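You operate a simulated robot arm through the tools that you are given. There is no shell and no other tool.

The job below is to be done with a simulated robot arm. You get a single attempt, and the scene is never put back.

Task
Take the large weight and put it on the pink notebook. Fetch the spine card and set it on the check top. Put the box labelled "springs" from the chest top on the cabinet top. Open the bin lid. Any order will do. Set down upright: large weight, spine card.
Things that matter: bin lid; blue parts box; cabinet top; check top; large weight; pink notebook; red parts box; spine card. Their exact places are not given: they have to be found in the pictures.

The check looks at the end state, three seconds after you hand in, the way a careful person would. Anything else that was tipped, shoved, dropped, spilled or broken makes it a failure. A push-on lid holds only when it is set on centred and level and pressed home; a screw cap is set on level and turned clockwise until tight.

Robot
A 6-joint arm with a two-finger parallel gripper on a trunk, on a base that moves. Base frame: it is fixed to the floor where the robot stands at the start and does not move with it; the origin is under the middle of the robot, x ahead of it, y to its left, z up; the surface under the hand at the start is at about z = 860. Readings come in mm, rad, newtons and seconds.
It reaches about 1347 mm from its shoulder. Its first joint turns from -2.897 to 2.897 rad. Places, roughly: bin lid [-4000, 1600, 500]; blue parts box, red parts box [-3250, -4000, 500]; cabinet top (22x21 cm) [-3480, -3680, 740]; check top [400, 0, 900]; large weight [500, 0, 1000]; pink notebook [-2000, -2500, 1000]; spine card [-3000, 0, 1000]. Payload 3.91 kg.
The tool frame sits at the grasp point between the pads (the TCP): z along the fingers, y along the line on which they close. The tips reach 30 mm beyond it. The gripper opens to 110 mm. The fingers are 20 mm wide and 10 mm thick; the gripper's body (48 by 112 mm) begins 55 mm behind the TCP.
Orientation is told as [roll, pitch, yaw] about the base's x, y, z axes, in that order, counted from this pose: with the fingers straight down and closing along the base's y, the tool's x points along the base's -x, its y along +y and its z along -z.

Tools
- The arm moves only by the tool nudge_tool. Its argument "moves" is a list of rows, each a list of 3 entries, a list of its own where there are three numbers: the opening, from 0 (shut) to 1 (fully open), then the shift along the tool's x, y, z in mm, then the turn, a rotation vector about the tool's x, y, z in rad. In form: [[claw, [dx, dy, dz], [ax, ay, az]], ...]. A call has 1 to 20 rows; each row shifts and turns the commanded pose from where the row before left it, along the tool's axes as they then stand. A row lasts 0.2 s, in which the tool goes at most 50 mm and 0.15 rad; a call with a longer step from one row to the next is refused whole, and so is a gripper value outside its range. A pose out of reach is approached as far as the arm can. The call stops where the force on the tool passes 40 N (or 10 N more than at its start, if that is more) or the arm is blocked; 0.2 s more then pass. The fingers move at their own pace (about 108 mm/s each) and stop on an object; they squeeze with about 30 N. The grip force told is the motor's: it shows also when the fingers shut on nothing. Time passes only in rows, and 0.2 s behind the last, so rows that do not move let the fingers close. The reply holds the time, the measured pose of the TCP, the force on the tool along the base axes, the opening and the grip force, in the units named above and with some noise, with the torque about the TCP (base axes, N m) and any sound that the robot's microphone picked up, and new pictures: "views" is both (left out), scene, wrist or none.
- Cameras (640 x 400 px; columns grow to the right, rows downward): "scene" is now at [695.5, 67.8, 1278.3]; the picture's right is [0.00, -0.33, -0.95], its down [-0.36, -0.88, 0.30] and it looks along [-0.93, 0.34, -0.12] (base axes); focal length 214 px, centre (320, 200). "wrist" rides on the gripper at [72, 17, -103] in the tool frame; the picture's right is [-0.23, 0.97, 0.00], its down [-0.76, -0.18, -0.62] and it looks along [-0.61, -0.14, 0.78] (tool axes); focal length 222 px, centre (320, 200).
- roll_base(legs): drives the robot by 1 to 6 legs, each [ahead, left, turn to the left] in mm, mm and rad, along the robot's own axes; the way and the turn of a leg run together, so that a leg with both is an arc; at most 1500 mm and 3.142 rad a leg. The arm and the cameras ride along, it lands a little off, and it stops where it bumps. It gives what a move gives, and a new picture of the scene camera.
- aim_head(pan, tilt): turns the head with the scene camera to pan (to the left, within 1.396 rad either way) and tilt (down, from -0.506 to 1.204), counted from straight ahead of the robot. It gives what a move gives, and a new picture of the scene camera.
- probe_pixels(camera, pixels): for up to 12 pixels [column, row] of the newest picture of that camera ("zoom" is the newest enlarged one), the place [x, y, z] in the base frame of the surface seen there, good to about 2 mm, but the place of the scene camera against the robot may be out by one fixed shift of up to 12 mm in any direction. No time passes.
- enlarge(camera, box): a new picture of the part [left, top, right, bottom] of that camera's present view, enlarged. No time passes.
- hand_in(): hands the job in; it is judged then, once.

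Open the gripper and draw the arm clear of the work before you hand the job in, unless the task says otherwise.

The tools are called after ">>>" as name(argument=value, ...) on one line, values as JSON. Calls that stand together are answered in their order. nudge_tool: Moves the arm, as the interface text tells. Its arguments: {"type":"object","properties":{"moves":{"type":"array"},"views":{"type":"string","enum":["both","scene","wrist","none"]}},"required":["moves"]} The other tools are called the same way: roll_base (legs) drives the base; aim_head (pan, tilt) turns the head that bears the scene camera; probe_pixels (camera, pixels) gives the place of the surface under pixels of a picture; enlarge (camera, box) takes an enlarged picture of a part of a camera's view; hand_in () hands the job in.

At the start:

```text
time: 0.0
position: [684.5, 6.9, 1165.0]
tool_rot: [0.0, -0.001, -0.002]
wrist_force: [0.9, 0.0, 1.1]
wrist_torque: [0.02, 0.0, -0.01]
finger_gap: 109.9
gripper_force: 0.0
robot x, y, heading: [3.8, 5.5, -0.004]
head pan, tilt (commanded): [1.239, 1.201]
```

scene: 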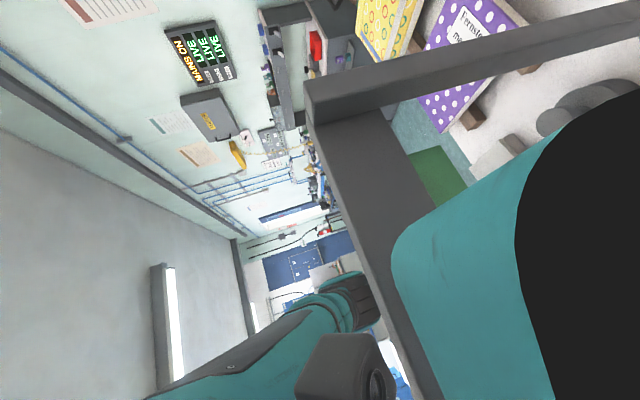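
wrist: 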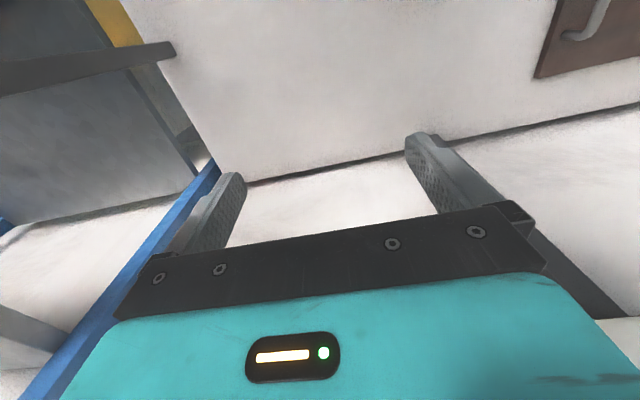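

The scene picture is rolled on its side and looks back past the arm, so I don't yet know where the head points. I will aim the head straight ahead with a medium tilt to get my bearings.

>>> aim_head(pan=0, tilt=0.6)

```text
time: 1.4
position: [684.2, 6.0, 1165.7]
tool_rot: [0.001, -0.002, 0.0]
wrist_force: [0.2, 0.3, 0.4]
wrist_torque: [-0.03, 0.04, -0.04]
finger_gap: 110.0
gripper_force: 0.0
robot x, y, heading: [-0.4, -1.5, -0.001]
head pan, tilt (commanded): [0.0, 0.6]
```

scene: 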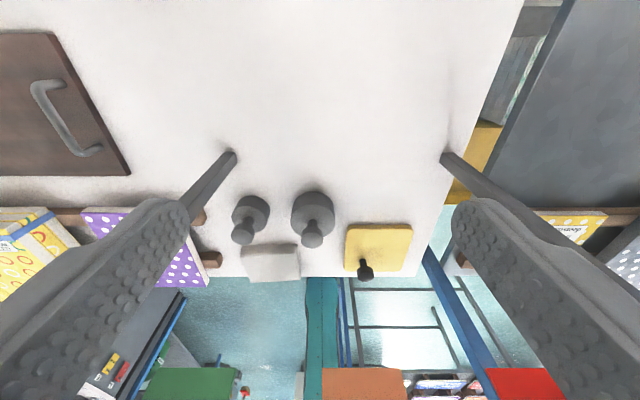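

The view now shows a white top with two weights (250,220) and (312,220), a yellow plate with a knob (378,250), and a small white block (270,262). I will probe several points to learn the camera's placement and the objects' positions.

>>> probe_pixels(camera="scene", pixels=[[250, 210], [243, 232], [312, 205], [312, 235], [270, 262], [380, 240], [365, 270], [320, 100], [320, 340], [60, 120], [560, 100], [170, 380]])

>>> enlarge(camera="scene", box=[200, 150, 460, 312])

```text
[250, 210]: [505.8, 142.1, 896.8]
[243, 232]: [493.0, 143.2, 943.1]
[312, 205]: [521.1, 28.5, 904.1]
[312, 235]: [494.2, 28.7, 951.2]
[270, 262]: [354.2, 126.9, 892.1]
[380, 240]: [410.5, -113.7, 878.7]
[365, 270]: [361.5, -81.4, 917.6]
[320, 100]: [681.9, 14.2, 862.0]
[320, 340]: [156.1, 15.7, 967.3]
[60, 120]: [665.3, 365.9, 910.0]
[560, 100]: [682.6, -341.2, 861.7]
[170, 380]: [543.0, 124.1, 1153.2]
```

```text
2.46 times, centred on (330, 231) of scene
```

zoom: 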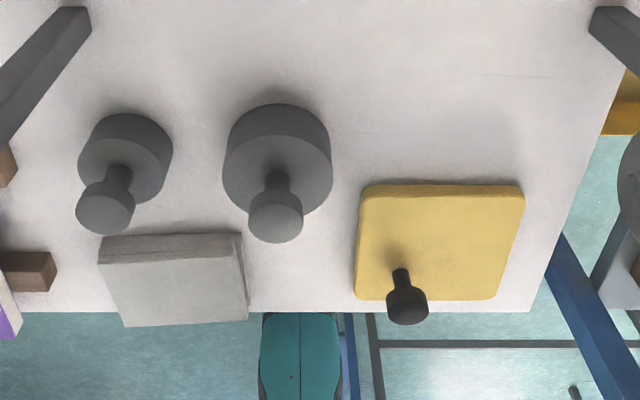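

Depths from the probes suggest the scene camera sits near the hand at about (739, 15, 1207) and looks down and back, so it may ride on the arm. I will raise the tool 100 mm to check, and see whether the view changes.

>>> nudge_tool(moves=[[1, [0, 0, -50], [0, 0, 0]], [1, [0, 0, -50], [0, 0, 0]], [1, [0, 0, 0], [0, 0, 0]]], views="both")

```text
time: 2.2
position: [685.3, 5.4, 1265.4]
tool_rot: [-0.001, 0.0, -0.001]
wrist_force: [0.7, -0.7, -0.3]
wrist_torque: [0.01, -0.05, 0.01]
finger_gap: 109.9
gripper_force: 0.0
robot x, y, heading: [-0.6, -2.0, -0.001]
head pan, tilt (commanded): [0.0, 0.6]
```

scene: 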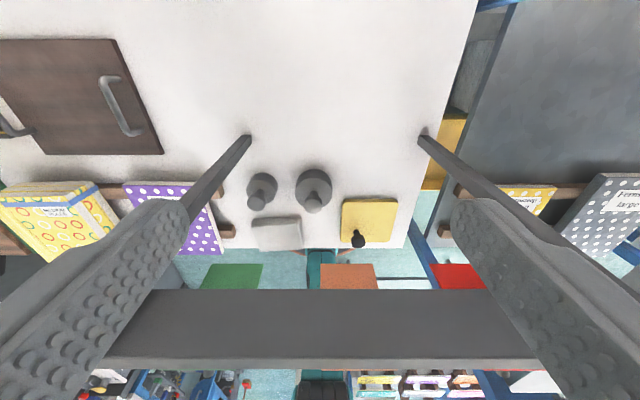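
wrist: 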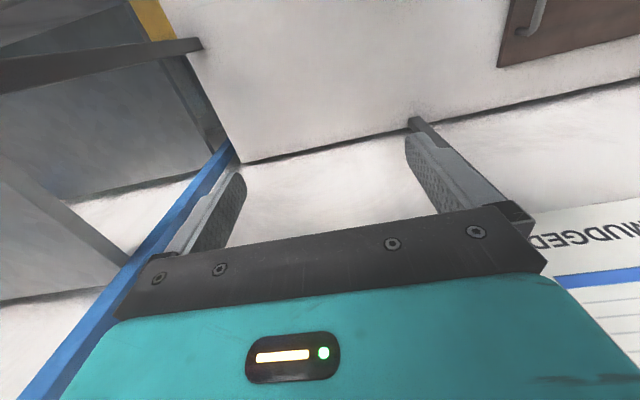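

Raising the tool zoomed the scene view out, so the scene camera moves with the arm. I will probe the dark crossbar, the side pieces and the coloured patches to learn what they are.

>>> probe_pixels(camera="scene", pixels=[[300, 330], [120, 280], [520, 280], [215, 175], [440, 170], [245, 140], [423, 138], [235, 275], [350, 275], [455, 275], [320, 385], [100, 345]])

>>> enlarge(camera="scene", box=[160, 240, 500, 400])

```text
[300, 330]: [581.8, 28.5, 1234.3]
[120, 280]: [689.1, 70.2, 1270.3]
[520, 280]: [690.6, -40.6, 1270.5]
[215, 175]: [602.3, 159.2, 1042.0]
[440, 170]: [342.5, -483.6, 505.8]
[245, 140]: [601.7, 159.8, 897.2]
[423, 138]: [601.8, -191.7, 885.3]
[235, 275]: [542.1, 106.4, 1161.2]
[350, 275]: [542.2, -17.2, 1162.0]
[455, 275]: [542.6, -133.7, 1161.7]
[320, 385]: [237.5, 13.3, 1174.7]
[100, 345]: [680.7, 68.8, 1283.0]
```

```text
1.88 times, centred on (330, 320) of scene
```

zoom: 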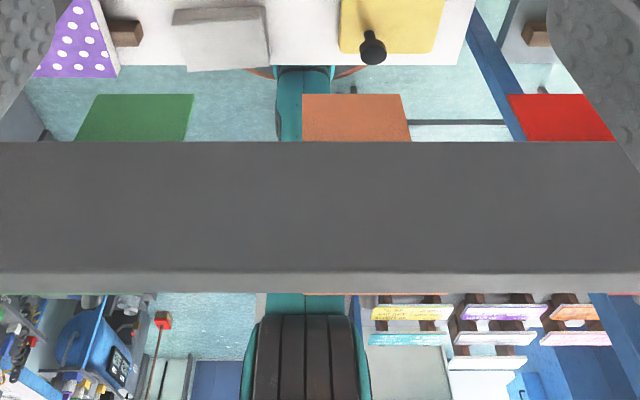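

The dark frame is a gantry standing on the table: posts at about (602, 159) and (602, -192), a crossbar near (582, y, 1234), and plates at x≈542, z≈1161. The scene camera is on a small head fixed to the hand. I will raise the tool further to clear the crossbar and look down again.

>>> nudge_tool(moves=[[1, [0, 0, -50], [0, 0, 0]], [1, [0, 0, -50], [0, 0, 0]], [1, [0, 0, -50], [0, 0, 0]], [1, [0, 0, -50], [0, 0, 0]], [1, [0, 0, 0], [0, 0, 0]]], views="both")

```text
time: 3.4
position: [666.2, 4.5, 1292.8]
tool_rot: [0.001, -0.007, 0.0]
wrist_force: [-0.2, -0.7, 1.1]
wrist_torque: [-0.01, 0.03, 0.02]
finger_gap: 110.3
gripper_force: 0.0
out of reach, approached as far as the arm can: row 1, 2, 3, 4
robot x, y, heading: [-3.3, 2.1, -0.004]
head pan, tilt (commanded): [0.0, 0.6]
```

scene: 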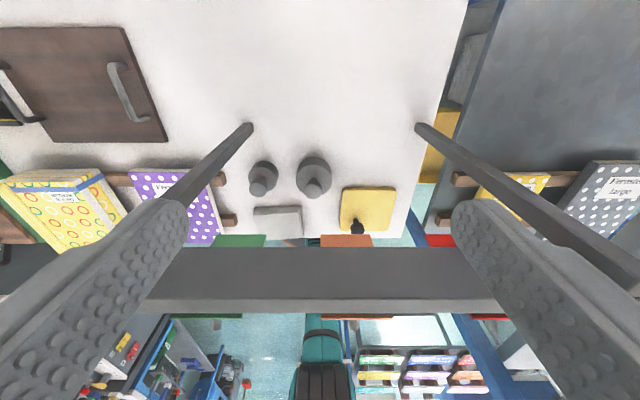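
wrist: 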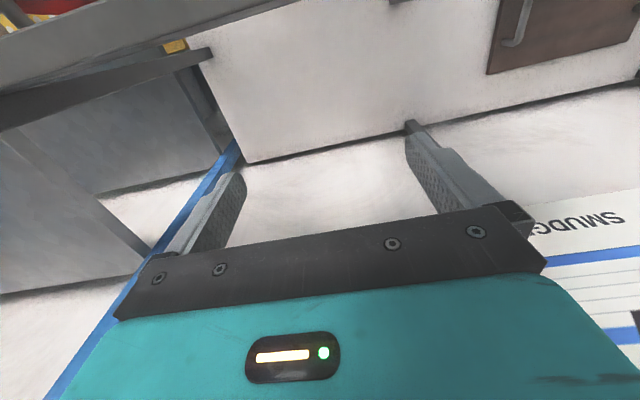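

The arm reached its limit at z≈1293. I will probe the crossbar's edges and the side plates to find the clearance before drawing the hand back over it.

>>> probe_pixels(camera="scene", pixels=[[320, 252], [320, 275], [320, 296], [320, 308], [180, 290], [470, 290], [240, 240], [345, 240], [440, 240], [560, 220], [320, 355], [245, 130]])

>>> aim_head(pan=0, tilt=1.2)

```text
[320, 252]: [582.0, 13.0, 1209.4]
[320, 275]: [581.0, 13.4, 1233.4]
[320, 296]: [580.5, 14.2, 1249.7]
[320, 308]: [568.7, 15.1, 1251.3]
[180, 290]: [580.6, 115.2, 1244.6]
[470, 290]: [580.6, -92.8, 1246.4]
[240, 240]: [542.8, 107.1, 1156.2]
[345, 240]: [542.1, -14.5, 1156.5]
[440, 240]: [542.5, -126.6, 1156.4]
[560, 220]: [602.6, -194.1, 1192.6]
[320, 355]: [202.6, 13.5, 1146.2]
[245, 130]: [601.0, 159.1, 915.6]
```

```text
time: 4.4
position: [665.2, 5.4, 1292.9]
tool_rot: [0.001, -0.007, -0.001]
wrist_force: [0.5, 0.6, 0.7]
wrist_torque: [-0.02, -0.02, 0.03]
finger_gap: 109.9
gripper_force: 0.1
robot x, y, heading: [1.2, 0.8, -0.002]
head pan, tilt (commanded): [0.0, 1.201]
```

scene: 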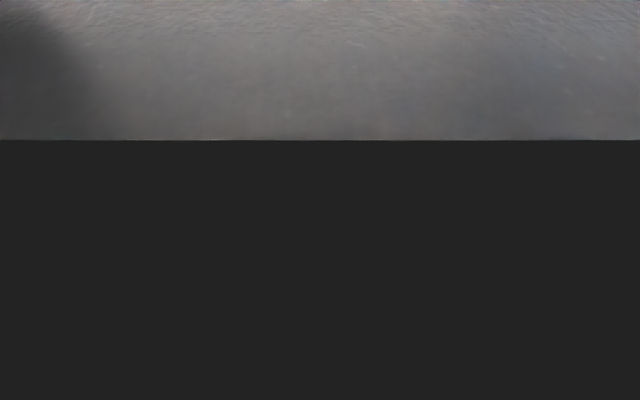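

The crossbar's top is at z≈1251 and the tips are at about 1263. I will draw back towards the robot while rising, in small steps, and watch the reported height.

>>> nudge_tool(moves=[[1, [20, 0, -10], [0, 0, 0]], [1, [20, 0, -20], [0, 0, 0]], [1, [0, 0, 0], [0, 0, 0]]], views="wrist")

>>> aim_head(pan=0, tilt=0.3)

```text
time: 5.2
position: [621.5, 7.0, 1302.4]
tool_rot: [0.0, -0.007, 0.0]
wrist_force: [0.1, 0.1, 0.3]
wrist_torque: [-0.01, -0.04, 0.03]
finger_gap: 110.0
gripper_force: 0.1
out of reach, approached as far as the arm can: row 1, 2
robot x, y, heading: [-0.6, -2.1, 0.004]
head pan, tilt (commanded): [0.0, 1.201]
```

wrist: 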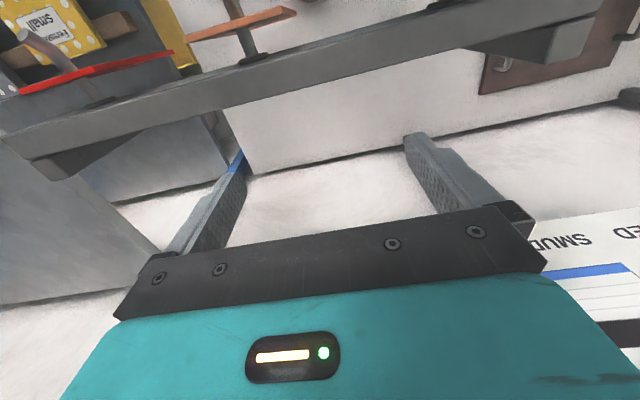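

```text
time: 6.4
position: [621.5, 7.1, 1301.6]
tool_rot: [0.001, -0.009, 0.002]
wrist_force: [-0.5, -0.3, 0.6]
wrist_torque: [0.05, 0.01, 0.02]
finger_gap: 110.1
gripper_force: 0.1
robot x, y, heading: [3.1, -0.9, -0.005]
head pan, tilt (commanded): [0.0, 0.3]
```

scene: 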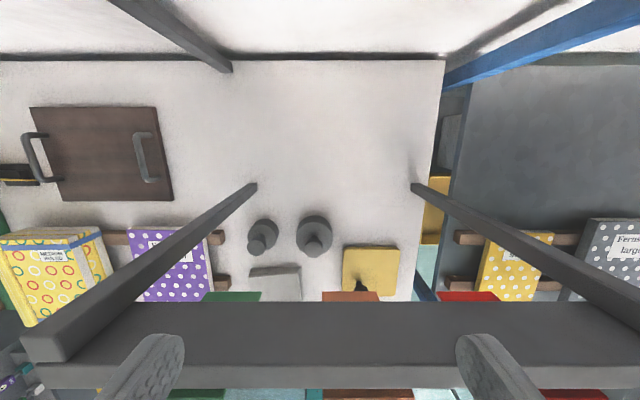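

The hand is at x=621, z=1302, and the wrist picture shows the bar just ahead of it, with the red and orange plates beyond. The tips are about 20 mm above the bar, so I will keep drawing back and rising.

>>> nudge_tool(moves=[[1, [30, 0, -10], [0, 0, 0]], [1, [30, 0, -10], [0, 0, 0]], [1, [30, 0, -10], [0, 0, 0]], [1, [0, 0, 0], [0, 0, 0]]], views="both")

```text
time: 7.4
position: [531.4, 7.0, 1308.2]
tool_rot: [0.0, -0.004, -0.001]
wrist_force: [-0.6, -0.7, 0.1]
wrist_torque: [-0.02, 0.04, -0.01]
finger_gap: 110.0
gripper_force: 0.1
out of reach, approached as far as the arm can: row 1, 2, 3
robot x, y, heading: [-0.4, -1.0, 0.001]
head pan, tilt (commanded): [0.0, 0.3]
```

scene: 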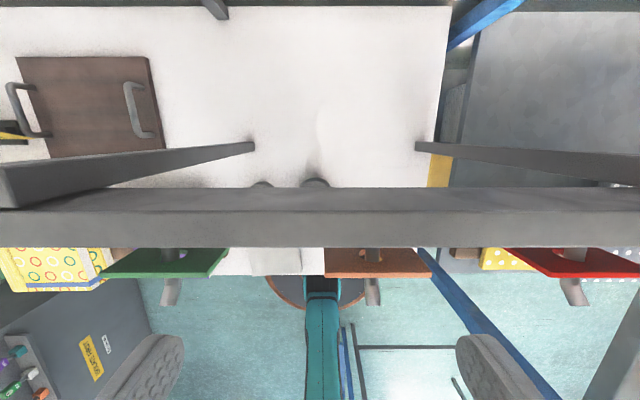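
wrist: 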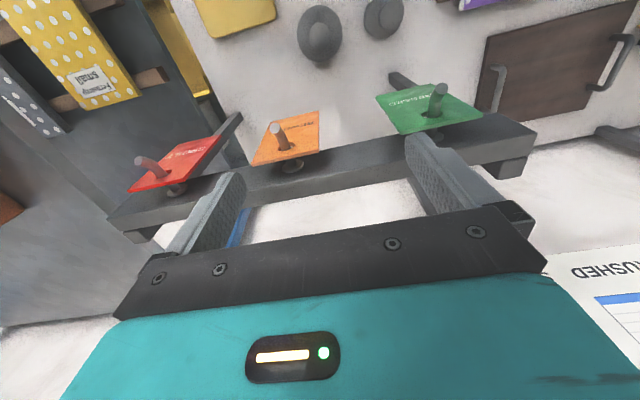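

The bar carries three pegs, each holding a hanging coloured tag, pointing towards the robot. I will probe the pegs and tags to know the clearance under the fingers.

>>> probe_pixels(camera="scene", pixels=[[171, 292], [373, 292], [573, 292], [165, 265], [375, 265], [575, 265], [300, 215], [300, 240], [280, 262], [320, 340]])

>>> probe_pixels(camera="wrist", pixels=[[440, 95], [278, 130], [140, 160], [430, 120], [290, 165], [320, 40], [240, 15], [400, 135], [530, 140]])

```text
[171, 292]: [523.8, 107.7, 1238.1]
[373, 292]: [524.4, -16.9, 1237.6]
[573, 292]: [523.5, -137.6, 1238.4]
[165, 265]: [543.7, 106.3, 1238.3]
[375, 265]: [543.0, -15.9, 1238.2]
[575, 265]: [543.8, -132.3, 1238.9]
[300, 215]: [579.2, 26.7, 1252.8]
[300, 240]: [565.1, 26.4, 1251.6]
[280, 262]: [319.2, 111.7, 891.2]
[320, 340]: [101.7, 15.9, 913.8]
```

```text
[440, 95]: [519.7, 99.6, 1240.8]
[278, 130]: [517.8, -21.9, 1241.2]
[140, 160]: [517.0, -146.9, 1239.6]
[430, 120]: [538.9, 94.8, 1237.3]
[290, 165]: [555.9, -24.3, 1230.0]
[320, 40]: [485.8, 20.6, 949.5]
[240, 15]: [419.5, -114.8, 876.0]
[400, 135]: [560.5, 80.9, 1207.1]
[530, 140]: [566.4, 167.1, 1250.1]
```

Comparing the two cameras, scene probes are biased by about (+6, +8, 0) mm, so I will trust the wrist probes. The pegs top out at z≈1241 and my tips are at about 1278; I will keep drawing back past the pegs.

>>> nudge_tool(moves=[[1, [40, 0, 0], [0, 0, 0]], [1, [40, 0, 0], [0, 0, 0]], [1, [40, 0, 0], [0, 0, 0]], [1, [40, 0, 0], [0, 0, 0]], [1, [0, 0, 0], [0, 0, 0]]], views="both")

```text
time: 8.6
position: [377.8, 8.0, 1287.6]
tool_rot: [-0.001, -0.01, 0.001]
wrist_force: [0.3, 0.1, 0.1]
wrist_torque: [0.0, 0.01, 0.02]
finger_gap: 109.7
gripper_force: 0.2
out of reach, approached as far as the arm can: row 2, 3, 4
robot x, y, heading: [0.9, -3.7, 0.001]
head pan, tilt (commanded): [0.0, 0.3]
```

scene: 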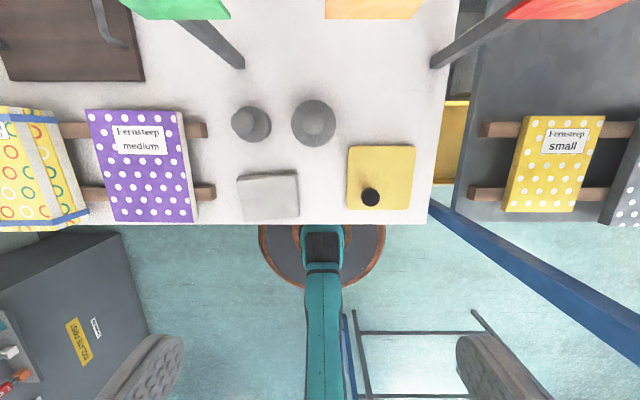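
wrist: 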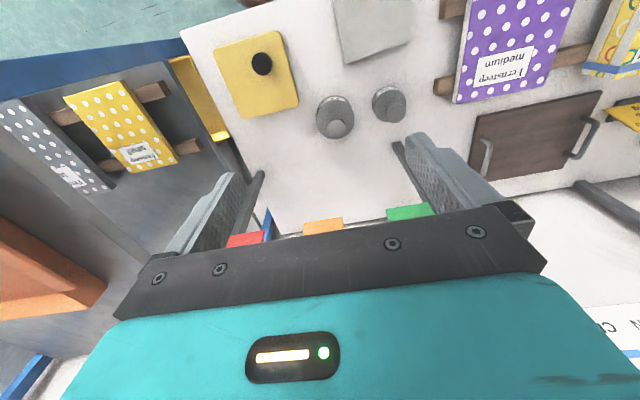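

The hand is now on the robot's side of the frame, at (378, 8, 1288). I will enlarge both views of the table to identify the weights, the grey block and the yellow board.

>>> enlarge(camera="scene", box=[180, 80, 440, 242])

>>> enlarge(camera="wrist", box=[180, 0, 480, 187])

>>> probe_pixels(camera="wrist", pixels=[[337, 128], [330, 105], [335, 90], [385, 103], [397, 97], [260, 65], [290, 105], [225, 50], [372, 30], [345, 60], [410, 40], [300, 150]])

```text
2.46 times, centred on (310, 161) of scene
```

zoom: 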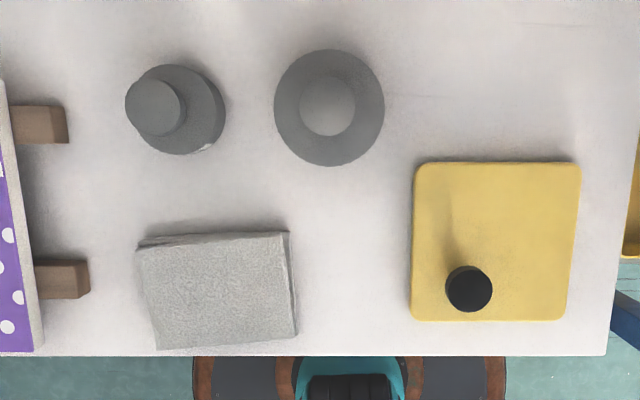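

```text
2.13 times, centred on (330, 94) of wrist
```

zoom: 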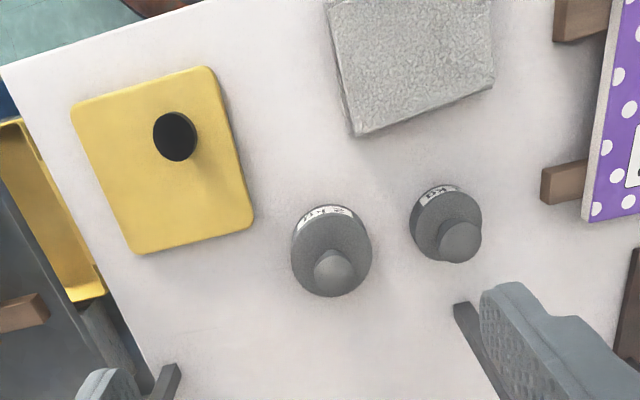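

```text
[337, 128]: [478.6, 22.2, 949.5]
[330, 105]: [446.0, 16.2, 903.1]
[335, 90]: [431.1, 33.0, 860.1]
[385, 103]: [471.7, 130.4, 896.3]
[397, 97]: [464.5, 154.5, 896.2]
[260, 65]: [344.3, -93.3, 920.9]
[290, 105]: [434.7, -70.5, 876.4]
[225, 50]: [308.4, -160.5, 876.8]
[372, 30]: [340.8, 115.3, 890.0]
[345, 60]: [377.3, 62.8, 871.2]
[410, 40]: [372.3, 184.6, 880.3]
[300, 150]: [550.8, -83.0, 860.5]
```

The large weight (zoom (332,250)) and the smaller one (zoom (445,222)) both have a knob on a cylindrical body. I will probe the large weight's body rim, knob and label in the zoomed wrist view to fix its axis and sizes.

>>> probe_pixels(camera="zoom", pixels=[[335, 268], [335, 282], [322, 262], [348, 262], [300, 248], [362, 248], [330, 225], [330, 213], [460, 242], [455, 208], [300, 275], [364, 272]])

>>> enlarge(camera="wrist", box=[300, 80, 420, 155])

```text
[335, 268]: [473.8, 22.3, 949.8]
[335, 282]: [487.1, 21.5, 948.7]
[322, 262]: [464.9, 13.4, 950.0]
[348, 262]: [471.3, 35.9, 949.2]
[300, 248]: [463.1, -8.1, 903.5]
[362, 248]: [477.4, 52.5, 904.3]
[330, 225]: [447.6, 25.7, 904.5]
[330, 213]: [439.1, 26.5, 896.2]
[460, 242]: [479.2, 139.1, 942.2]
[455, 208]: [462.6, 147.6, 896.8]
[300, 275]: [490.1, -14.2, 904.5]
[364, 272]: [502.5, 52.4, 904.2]
```

```text
5.33 times, centred on (360, 118) of wrist
```

zoom: 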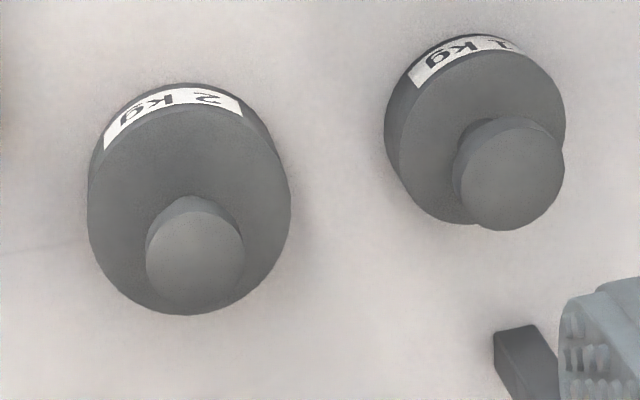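

The labels read "2 kg" on the left one and "1 kg" on the right one, so the large weight is the 2 kg. I will probe its rims in this finer zoom to fit the centre.

>>> probe_pixels(camera="zoom", pixels=[[195, 255], [152, 255], [238, 255], [195, 215], [195, 292], [98, 200], [284, 200], [190, 112], [190, 306], [120, 270], [262, 270], [195, 203]])

```text
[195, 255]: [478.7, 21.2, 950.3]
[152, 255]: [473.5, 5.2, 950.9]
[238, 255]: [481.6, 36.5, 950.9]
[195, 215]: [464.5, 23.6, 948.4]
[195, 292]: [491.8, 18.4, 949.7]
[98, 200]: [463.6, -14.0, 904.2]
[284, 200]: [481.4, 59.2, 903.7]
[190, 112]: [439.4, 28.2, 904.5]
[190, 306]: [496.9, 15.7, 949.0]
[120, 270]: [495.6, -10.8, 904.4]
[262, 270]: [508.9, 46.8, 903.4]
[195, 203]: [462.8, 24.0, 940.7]
```

The fit gives the 2 kg weight's axis at about (479.5, 20.5): body radius 40 with its top at z=904, knob radius about 17 with its top at z=950. I will lower the hand on the robot's side of the frame while pitching it forward, to see the neck from the side.

>>> nudge_tool(moves=[[1, [20, 0, 45], [0, 0, 0]], [1, [0, 0, 45], [0, -0.1, 0]], [1, [0, 0, 45], [0, -0.15, 0]], [1, [0, 0, 40], [0, -0.15, 0]], [1, [0, 0, 0], [0, -0.15, 0]], [1, [0, 0, 0], [0, -0.15, 0]], [1, [0, 0, 0], [0, 0, 0]]], views="both")

```text
time: 10.2
position: [372.0, 7.8, 1114.0]
tool_rot: [0.0, -0.705, 0.0]
wrist_force: [0.2, 1.1, 0.1]
wrist_torque: [0.0, -0.02, -0.01]
finger_gap: 110.0
gripper_force: 0.0
robot x, y, heading: [1.0, 2.6, 0.002]
head pan, tilt (commanded): [0.0, 0.3]
```

scene: 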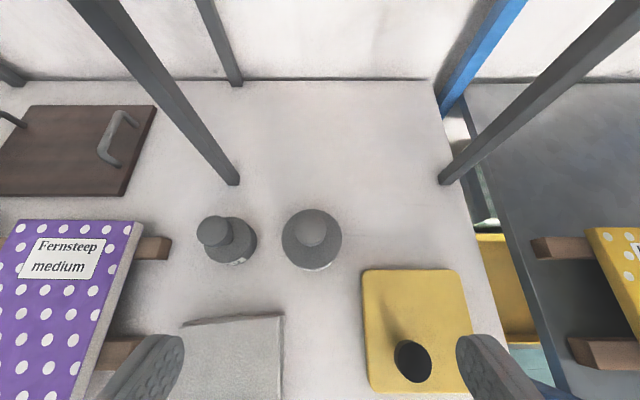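
wrist: 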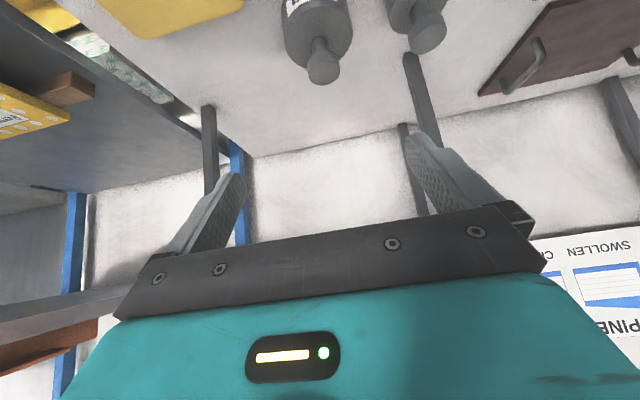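

The tool is pitched 0.705 rad forward at (372, 8, 1114). I will enlarge the wrist view of the 2 kg weight to see its neck and knob in profile.

>>> enlarge(camera="wrist", box=[260, 0, 390, 82])

>>> enlarge(camera="scene", box=[180, 180, 370, 300])

```text
4.88 times, centred on (325, 41) of wrist
```

zoom: 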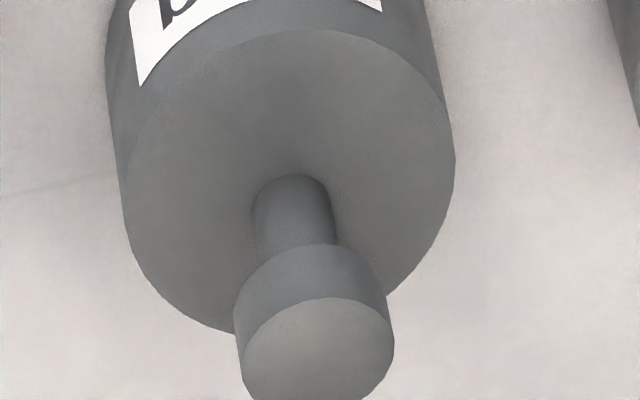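

```text
3.33 times, centred on (275, 240) of scene
```

zoom: 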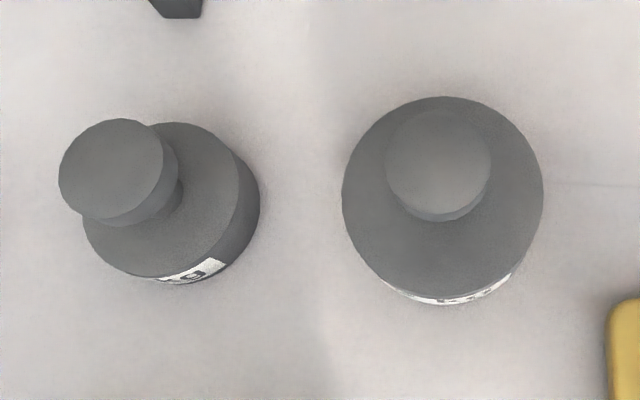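

The knob is about 35 mm wide and 18 mm tall on a thin neck, so I will grip the knob with the tool pitched about 0.8 rad. I move first to a pre-grasp point about 130 mm back along the approach line.

>>> nudge_tool(moves=[[1, [22, 6.5, 36], [0, -0.05, 0]], [1, [22, 6.5, 36], [0, -0.045, 0]], [1, [0, 0, 0], [0, 0, 0]]], views="both")

>>> aim_head(pan=0, tilt=0.5)

```text
time: 11.0
position: [388.2, 21.6, 1030.5]
tool_rot: [0.003, -0.798, -0.002]
wrist_force: [-0.1, -1.0, 0.0]
wrist_torque: [0.03, 0.01, -0.05]
finger_gap: 109.9
gripper_force: 0.1
robot x, y, heading: [0.7, -2.0, 0.006]
head pan, tilt (commanded): [0.0, 0.3]
```

scene: 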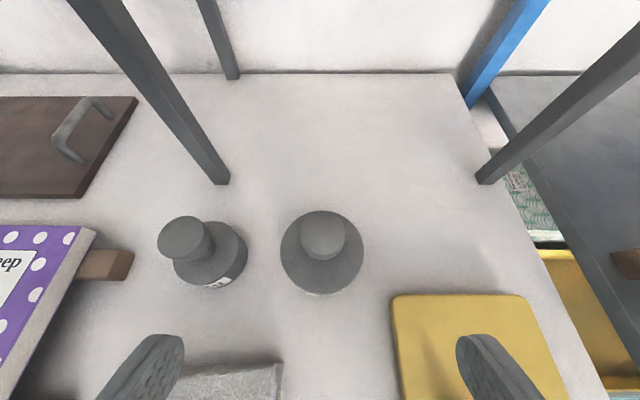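
wrist: 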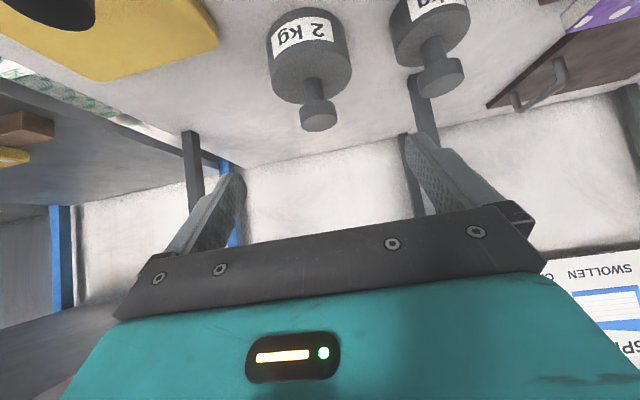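

```text
time: 11.8
position: [388.5, 21.5, 1030.7]
tool_rot: [0.001, -0.795, 0.0]
wrist_force: [-0.1, -0.7, 0.4]
wrist_torque: [0.02, 0.0, -0.01]
finger_gap: 109.9
gripper_force: 0.1
robot x, y, heading: [-0.3, -1.3, 0.002]
head pan, tilt (commanded): [0.0, 0.499]
```

scene: 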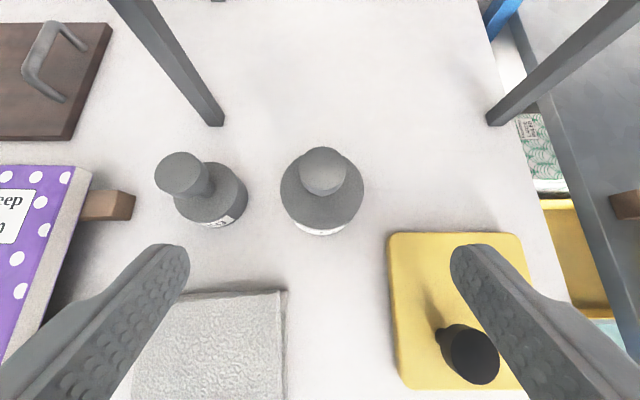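

The knob is now at wrist pixel (318,115), and I am at (388, 21.5, 1030.6) with pitch -0.797. I will re-probe the knob from this closer range.

>>> enlarge(camera="wrist", box=[250, 0, 410, 140])

>>> probe_pixels(camera="wrist", pixels=[[319, 122], [319, 104], [303, 122], [335, 120], [319, 129], [313, 88], [305, 88], [321, 88], [273, 60], [348, 60], [310, 65], [438, 80]])

```text
2.86 times, centred on (330, 70) of wrist
```

zoom: 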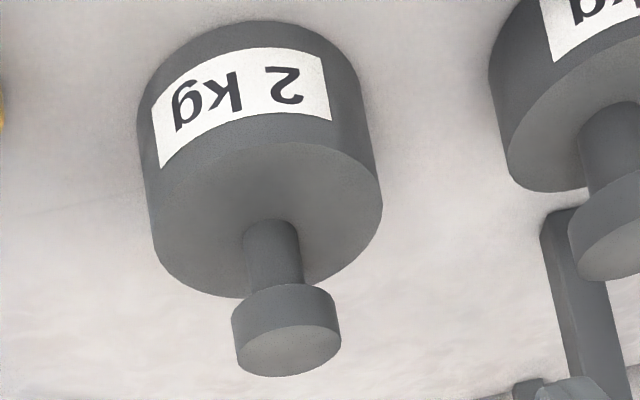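

```text
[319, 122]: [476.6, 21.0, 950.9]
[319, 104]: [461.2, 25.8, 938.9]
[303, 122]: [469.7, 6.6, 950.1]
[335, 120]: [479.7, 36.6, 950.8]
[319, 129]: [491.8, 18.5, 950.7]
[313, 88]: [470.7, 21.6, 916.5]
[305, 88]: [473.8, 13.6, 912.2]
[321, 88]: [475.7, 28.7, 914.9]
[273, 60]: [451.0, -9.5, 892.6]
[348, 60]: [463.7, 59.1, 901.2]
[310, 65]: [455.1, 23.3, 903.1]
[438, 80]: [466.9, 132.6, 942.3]
```

The knob's centre is (479.5, 21.3, 941), dead ahead along the tool axis by about 128 mm. I advance along the tool's z with the gripper open.

>>> nudge_tool(moves=[[1, [0, 0, 43], [0, 0, 0]], [1, [0, 0, 43], [0, 0, 0]], [1, [0, 0, 25], [0, 0, 0]], [1, [0, 0, 16], [0, 0, 0]], [1, [0, 0, 0], [0, 0, 0]]], views="both")

```text
time: 13.0
position: [476.9, 21.5, 943.1]
tool_rot: [0.001, -0.797, 0.001]
wrist_force: [0.4, -0.5, -0.1]
wrist_torque: [-0.02, 0.0, -0.02]
finger_gap: 110.4
gripper_force: 0.1
robot x, y, heading: [3.9, 1.2, 0.005]
head pan, tilt (commanded): [0.0, 0.499]
```

scene: 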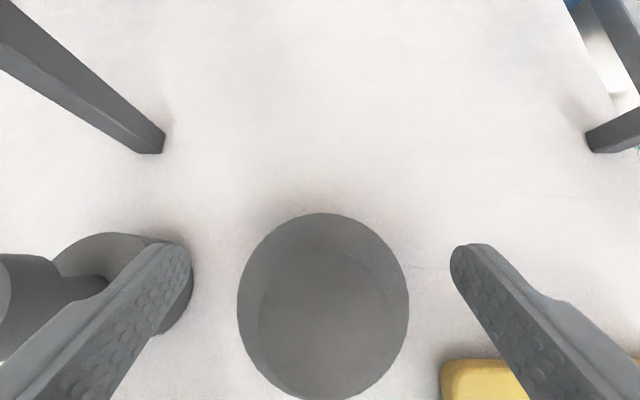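
wrist: 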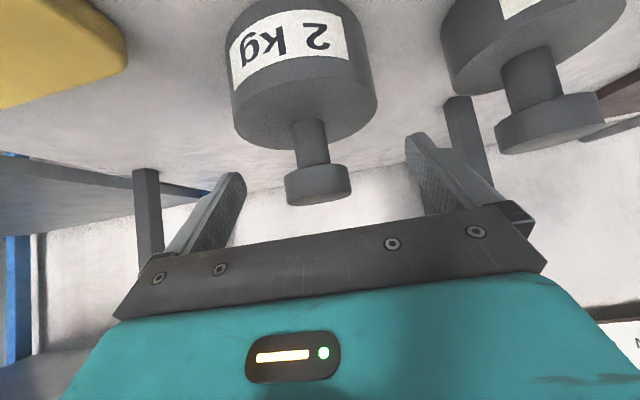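

The knob (wrist (318,185)) sits centred between the open fingers at (477, 21.5, 943). I close the gripper on it.

>>> nudge_tool(moves=[[0, [0, 0, 0], [0, 0, 0]], [0, [0, 0, 0], [0, 0, 0]], [0, [0, 0, 0], [0, 0, 0]], [0, [0, 0, 0], [0, 0, 0]], [0, [0, 0, 0], [0, 0, 0]]], views="both")

```text
time: 14.2
position: [477.6, 20.2, 943.3]
tool_rot: [0.002, -0.796, 0.001]
wrist_force: [0.1, -4.5, -1.7]
wrist_torque: [-0.25, -0.03, -0.02]
finger_gap: 37.9
gripper_force: 30.1
robot x, y, heading: [-1.5, 0.2, -0.002]
head pan, tilt (commanded): [0.0, 0.499]
```

scene: 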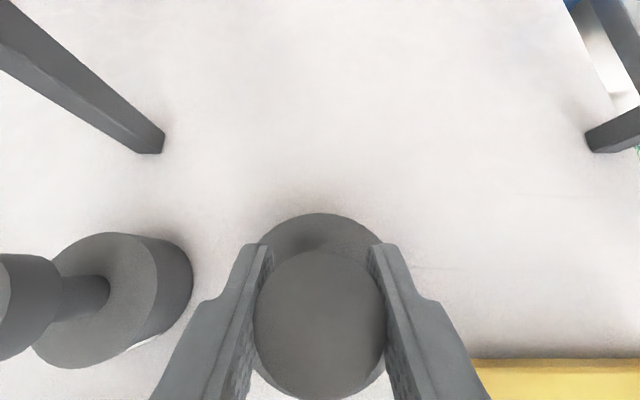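
wrist: 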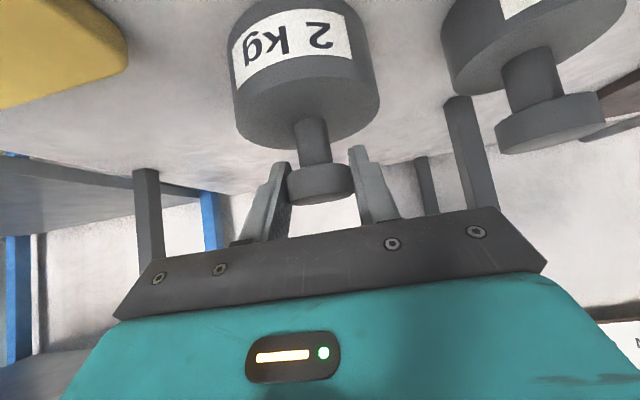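

The grip reads 37.9 mm at 30 N. I lift straight up by 20 mm in small steps, checking the load.

>>> nudge_tool(moves=[[0, [-7.2, 0, -7], [0, 0, 0]], [0, [-7.2, 0, -7], [0, 0, 0]], [0, [-7.2, 0, -7], [0, 0, 0]], [0, [0, 0, 0], [0, 0, 0]]], views="both")

```text
time: 15.2
position: [476.4, 20.9, 973.1]
tool_rot: [0.001, -0.795, 0.001]
wrist_force: [-0.5, 0.6, -19.2]
wrist_torque: [0.02, 0.06, 0.01]
finger_gap: 37.8
gripper_force: 30.2
robot x, y, heading: [0.3, 3.2, -0.0]
head pan, tilt (commanded): [0.0, 0.499]
```

scene: 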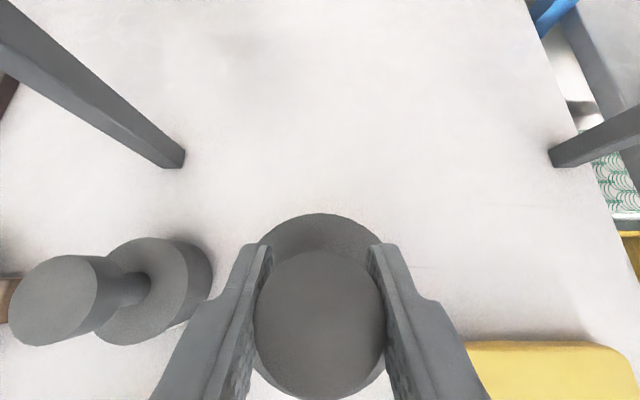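
wrist: 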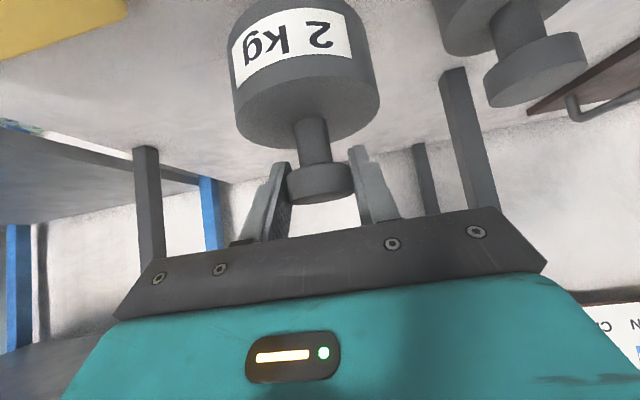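

The tool force shows about -19 N, so the 2 kg weight is held. I retract up and back towards the robot, away from the frame, then look ahead with the head raised.

>>> nudge_tool(moves=[[0, [-4, 0, -30], [0, 0, 0]], [0, [-4, 0, -45], [0, 0, 0]], [0, [-4, 0, -45], [0, 0, 0]], [0, [-4, 0, -45], [0, 0, 0]], [0, [0, 0, -28], [0, 0, 0]], [0, [0, 0, 0], [0, 0, 0]]], views="wrist")

>>> aim_head(pan=0, tilt=-0.4)

```text
time: 16.6
position: [349.8, 21.5, 1117.7]
tool_rot: [0.0, -0.795, 0.0]
wrist_force: [0.0, 1.0, -18.9]
wrist_torque: [0.06, 0.04, 0.02]
finger_gap: 38.1
gripper_force: 30.0
robot x, y, heading: [-2.6, -0.1, -0.001]
head pan, tilt (commanded): [0.0, 0.499]
```

wrist: 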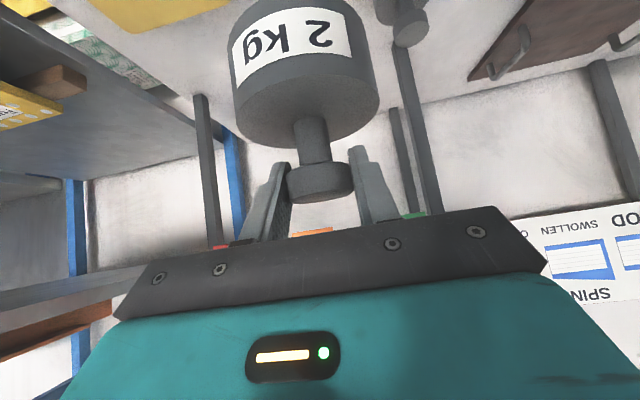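

```text
time: 17.8
position: [350.8, 21.6, 1119.0]
tool_rot: [0.002, -0.796, 0.0]
wrist_force: [0.4, -0.6, -19.2]
wrist_torque: [-0.07, 0.07, 0.0]
finger_gap: 37.7
gripper_force: 30.2
robot x, y, heading: [-1.8, -0.9, 0.005]
head pan, tilt (commanded): [0.0, -0.4]
```

scene: 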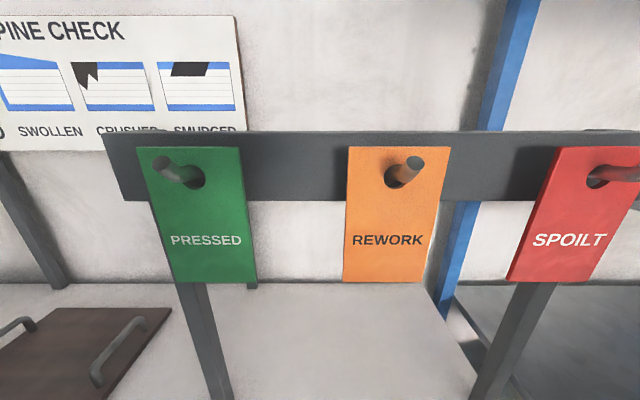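

The bench carries a "SPINE CHECK" chart and PRESSED/REWORK/SPOILT tags, so this white table top is the check top. Next I pan the head to look left and learn the room's layout for driving.

>>> aim_head(pan=1.39, tilt=-0.4)

>>> aim_head(pan=-1.39, tilt=-0.4)

```text
time: 19.3
position: [350.1, 21.5, 1118.3]
tool_rot: [0.003, -0.798, 0.0]
wrist_force: [-0.1, -0.4, -20.2]
wrist_torque: [-0.04, 0.02, -0.03]
finger_gap: 38.2
gripper_force: 30.1
robot x, y, heading: [1.1, 3.0, 0.001]
head pan, tilt (commanded): [1.389, -0.4]
```

scene: 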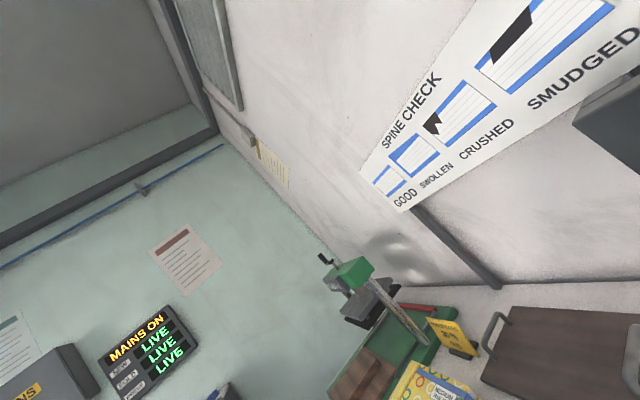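

```text
time: 21.7
position: [350.5, 22.4, 1118.0]
tool_rot: [0.002, -0.796, 0.001]
wrist_force: [0.4, 0.5, -19.5]
wrist_torque: [-0.07, 0.07, 0.01]
finger_gap: 37.7
gripper_force: 29.8
robot x, y, heading: [0.5, -0.3, 0.004]
head pan, tilt (commanded): [-1.389, -0.4]
```

scene: 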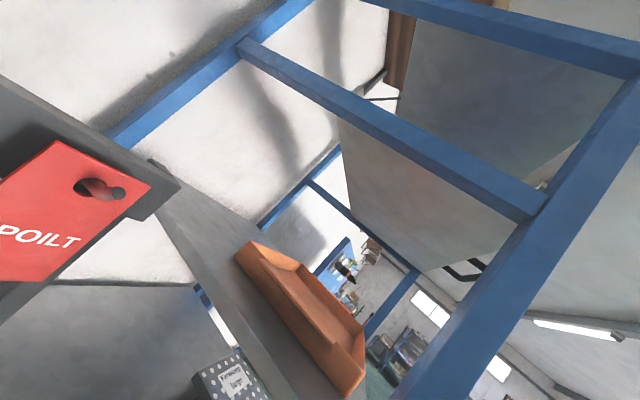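

The left side shows wall boards and machinery, and the right side a blue frame with an orange tray. I need the floor layout beside and behind the robot, so I will aim the head left-and-down, then right-and-down.

>>> aim_head(pan=1.2, tilt=0.6)

```text
time: 24.1
position: [351.2, 21.4, 1119.9]
tool_rot: [0.002, -0.795, 0.001]
wrist_force: [0.3, -0.9, -20.4]
wrist_torque: [-0.03, 0.06, -0.04]
finger_gap: 37.8
gripper_force: 30.6
robot x, y, heading: [-1.5, 3.1, -0.001]
head pan, tilt (commanded): [1.201, 0.6]
```

scene: 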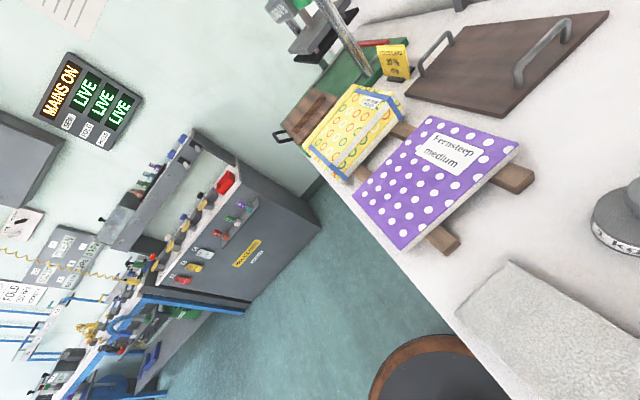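

>>> probe_pixels(camera="scene", pixels=[[320, 190], [320, 225], [245, 305], [140, 290], [200, 135], [300, 300], [300, 390], [165, 395], [90, 385], [420, 340], [130, 40], [20, 350]])

>>> aim_head(pan=-1.2, tilt=0.6)

```text
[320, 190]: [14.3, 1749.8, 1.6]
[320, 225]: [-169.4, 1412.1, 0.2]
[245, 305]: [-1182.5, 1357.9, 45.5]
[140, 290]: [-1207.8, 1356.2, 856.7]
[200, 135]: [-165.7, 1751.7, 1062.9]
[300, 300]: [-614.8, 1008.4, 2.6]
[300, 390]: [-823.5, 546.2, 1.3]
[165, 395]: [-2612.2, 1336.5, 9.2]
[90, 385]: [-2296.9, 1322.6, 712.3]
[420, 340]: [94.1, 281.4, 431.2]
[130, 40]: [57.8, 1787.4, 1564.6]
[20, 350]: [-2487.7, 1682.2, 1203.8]
```

```text
time: 26.3
position: [349.9, 21.2, 1118.2]
tool_rot: [0.001, -0.797, 0.0]
wrist_force: [0.3, 0.9, -19.6]
wrist_torque: [0.06, 0.03, 0.0]
finger_gap: 37.7
gripper_force: 29.7
robot x, y, heading: [1.1, -2.2, -0.0]
head pan, tilt (commanded): [-1.201, 0.6]
```

scene: 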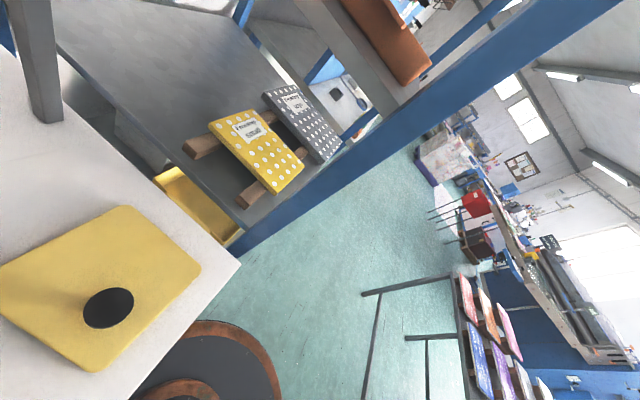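

The left side is open floor up to a bench along y≈1350. The right picture shows an open floor, a rack holding coloured cards (490,340) and machines behind; I will probe those.

>>> probe_pixels(camera="scene", pixels=[[300, 250], [300, 330], [400, 230], [365, 292], [410, 338], [450, 280], [480, 310], [470, 345], [500, 330], [540, 250], [480, 205], [440, 160]])

>>> enlarge(camera="scene", box=[340, 120, 640, 400])

```text
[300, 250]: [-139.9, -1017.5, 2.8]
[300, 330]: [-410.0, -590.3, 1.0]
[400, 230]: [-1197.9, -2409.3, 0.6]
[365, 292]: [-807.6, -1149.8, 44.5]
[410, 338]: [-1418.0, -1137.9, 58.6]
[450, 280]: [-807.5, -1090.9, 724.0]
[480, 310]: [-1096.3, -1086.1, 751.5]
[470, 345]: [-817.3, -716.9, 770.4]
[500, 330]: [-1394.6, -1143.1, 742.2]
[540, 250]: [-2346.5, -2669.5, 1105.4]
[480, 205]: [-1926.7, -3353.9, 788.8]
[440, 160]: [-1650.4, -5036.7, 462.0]
```

```text
1.43 times, centred on (490, 260) of scene
```

zoom: 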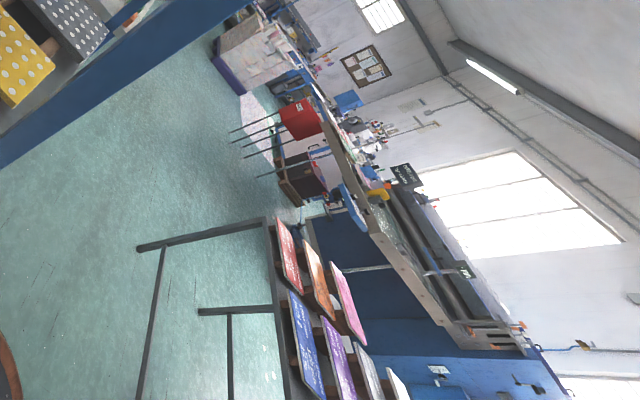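

Floor is clear at (-140,-1018), (-410,-590), (-823,546) and (-1198,-2409); a card rack stands at x -800..-1420, y -700..-1150. I will back the robot 400 mm away from the bench before turning.

>>> roll_base(legs=[[-400, 0, 0]])

```text
time: 28.8
position: [-52.4, 21.9, 1119.4]
tool_rot: [0.0, -0.796, 0.002]
wrist_force: [-0.4, 0.4, -20.9]
wrist_torque: [0.04, 0.06, 0.0]
finger_gap: 38.0
gripper_force: 30.0
robot x, y, heading: [-402.8, -1.8, 0.002]
head pan, tilt (commanded): [-1.201, 0.6]
```

scene: 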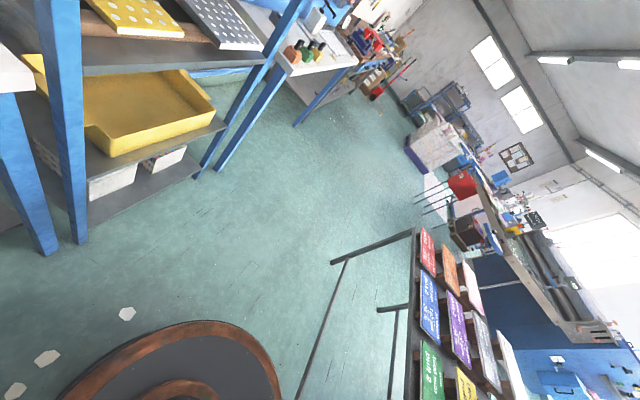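

The base is at (-403, -2). I will probe the blue table legs and the card rack feet to choose a lane towards -y.

>>> probe_pixels(camera="scene", pixels=[[45, 245], [78, 238], [210, 168], [298, 122], [332, 263], [345, 258], [380, 310], [395, 330], [300, 395], [415, 232], [380, 95], [430, 200]])

>>> enlarge(camera="scene", box=[300, 100, 640, 400])

```text
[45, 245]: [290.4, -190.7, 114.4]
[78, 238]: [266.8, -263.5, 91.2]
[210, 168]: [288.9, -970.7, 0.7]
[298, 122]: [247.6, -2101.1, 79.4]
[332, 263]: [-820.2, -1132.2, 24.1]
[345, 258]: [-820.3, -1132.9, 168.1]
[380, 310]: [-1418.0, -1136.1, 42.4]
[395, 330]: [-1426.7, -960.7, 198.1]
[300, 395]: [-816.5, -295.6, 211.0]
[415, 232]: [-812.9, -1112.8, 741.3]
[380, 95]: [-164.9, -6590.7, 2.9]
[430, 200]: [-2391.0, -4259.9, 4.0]
```

```text
1.33 times, centred on (470, 250) of scene
```

zoom: 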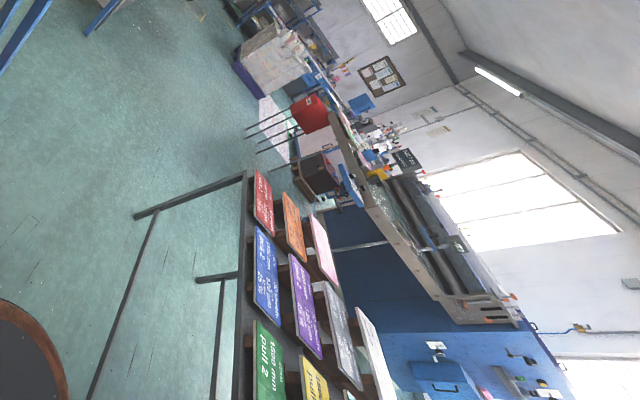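

The rack's near side is at x≈-820 and the blue legs at x≈270..290, so the lane is centred around x≈-270. I turn right a quarter turn, then drive ahead 1200 mm while shifting 130 mm left (towards +x).

>>> roll_base(legs=[[0, 0, -1.57], [1200, 130, 0]])

>>> aim_head(pan=-0.9, tilt=-0.2)

```text
time: 38.7
position: [-176.7, -1551.4, 1118.7]
tool_rot: [-0.001, -0.795, -1.515]
wrist_force: [0.5, 0.7, -19.9]
wrist_torque: [0.07, -0.15, 0.03]
finger_gap: 37.7
gripper_force: 30.1
robot x, y, heading: [-217.2, -1201.8, -1.515]
head pan, tilt (commanded): [-1.201, 0.6]
```

scene: 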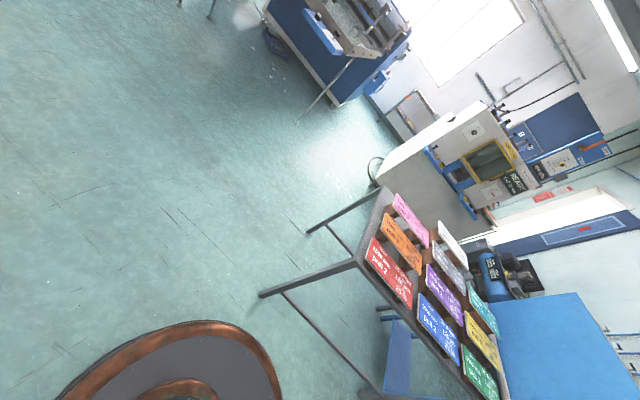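

```text
time: 39.8
position: [-176.8, -1552.4, 1119.1]
tool_rot: [0.0, -0.796, -1.513]
wrist_force: [0.0, -0.2, -19.9]
wrist_torque: [0.09, -0.03, 0.03]
finger_gap: 37.7
gripper_force: 29.9
robot x, y, heading: [-219.1, -1203.7, -1.513]
head pan, tilt (commanded): [-0.901, -0.201]
```

scene: 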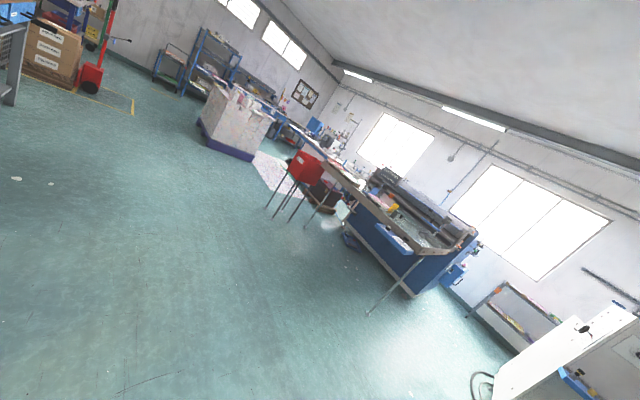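

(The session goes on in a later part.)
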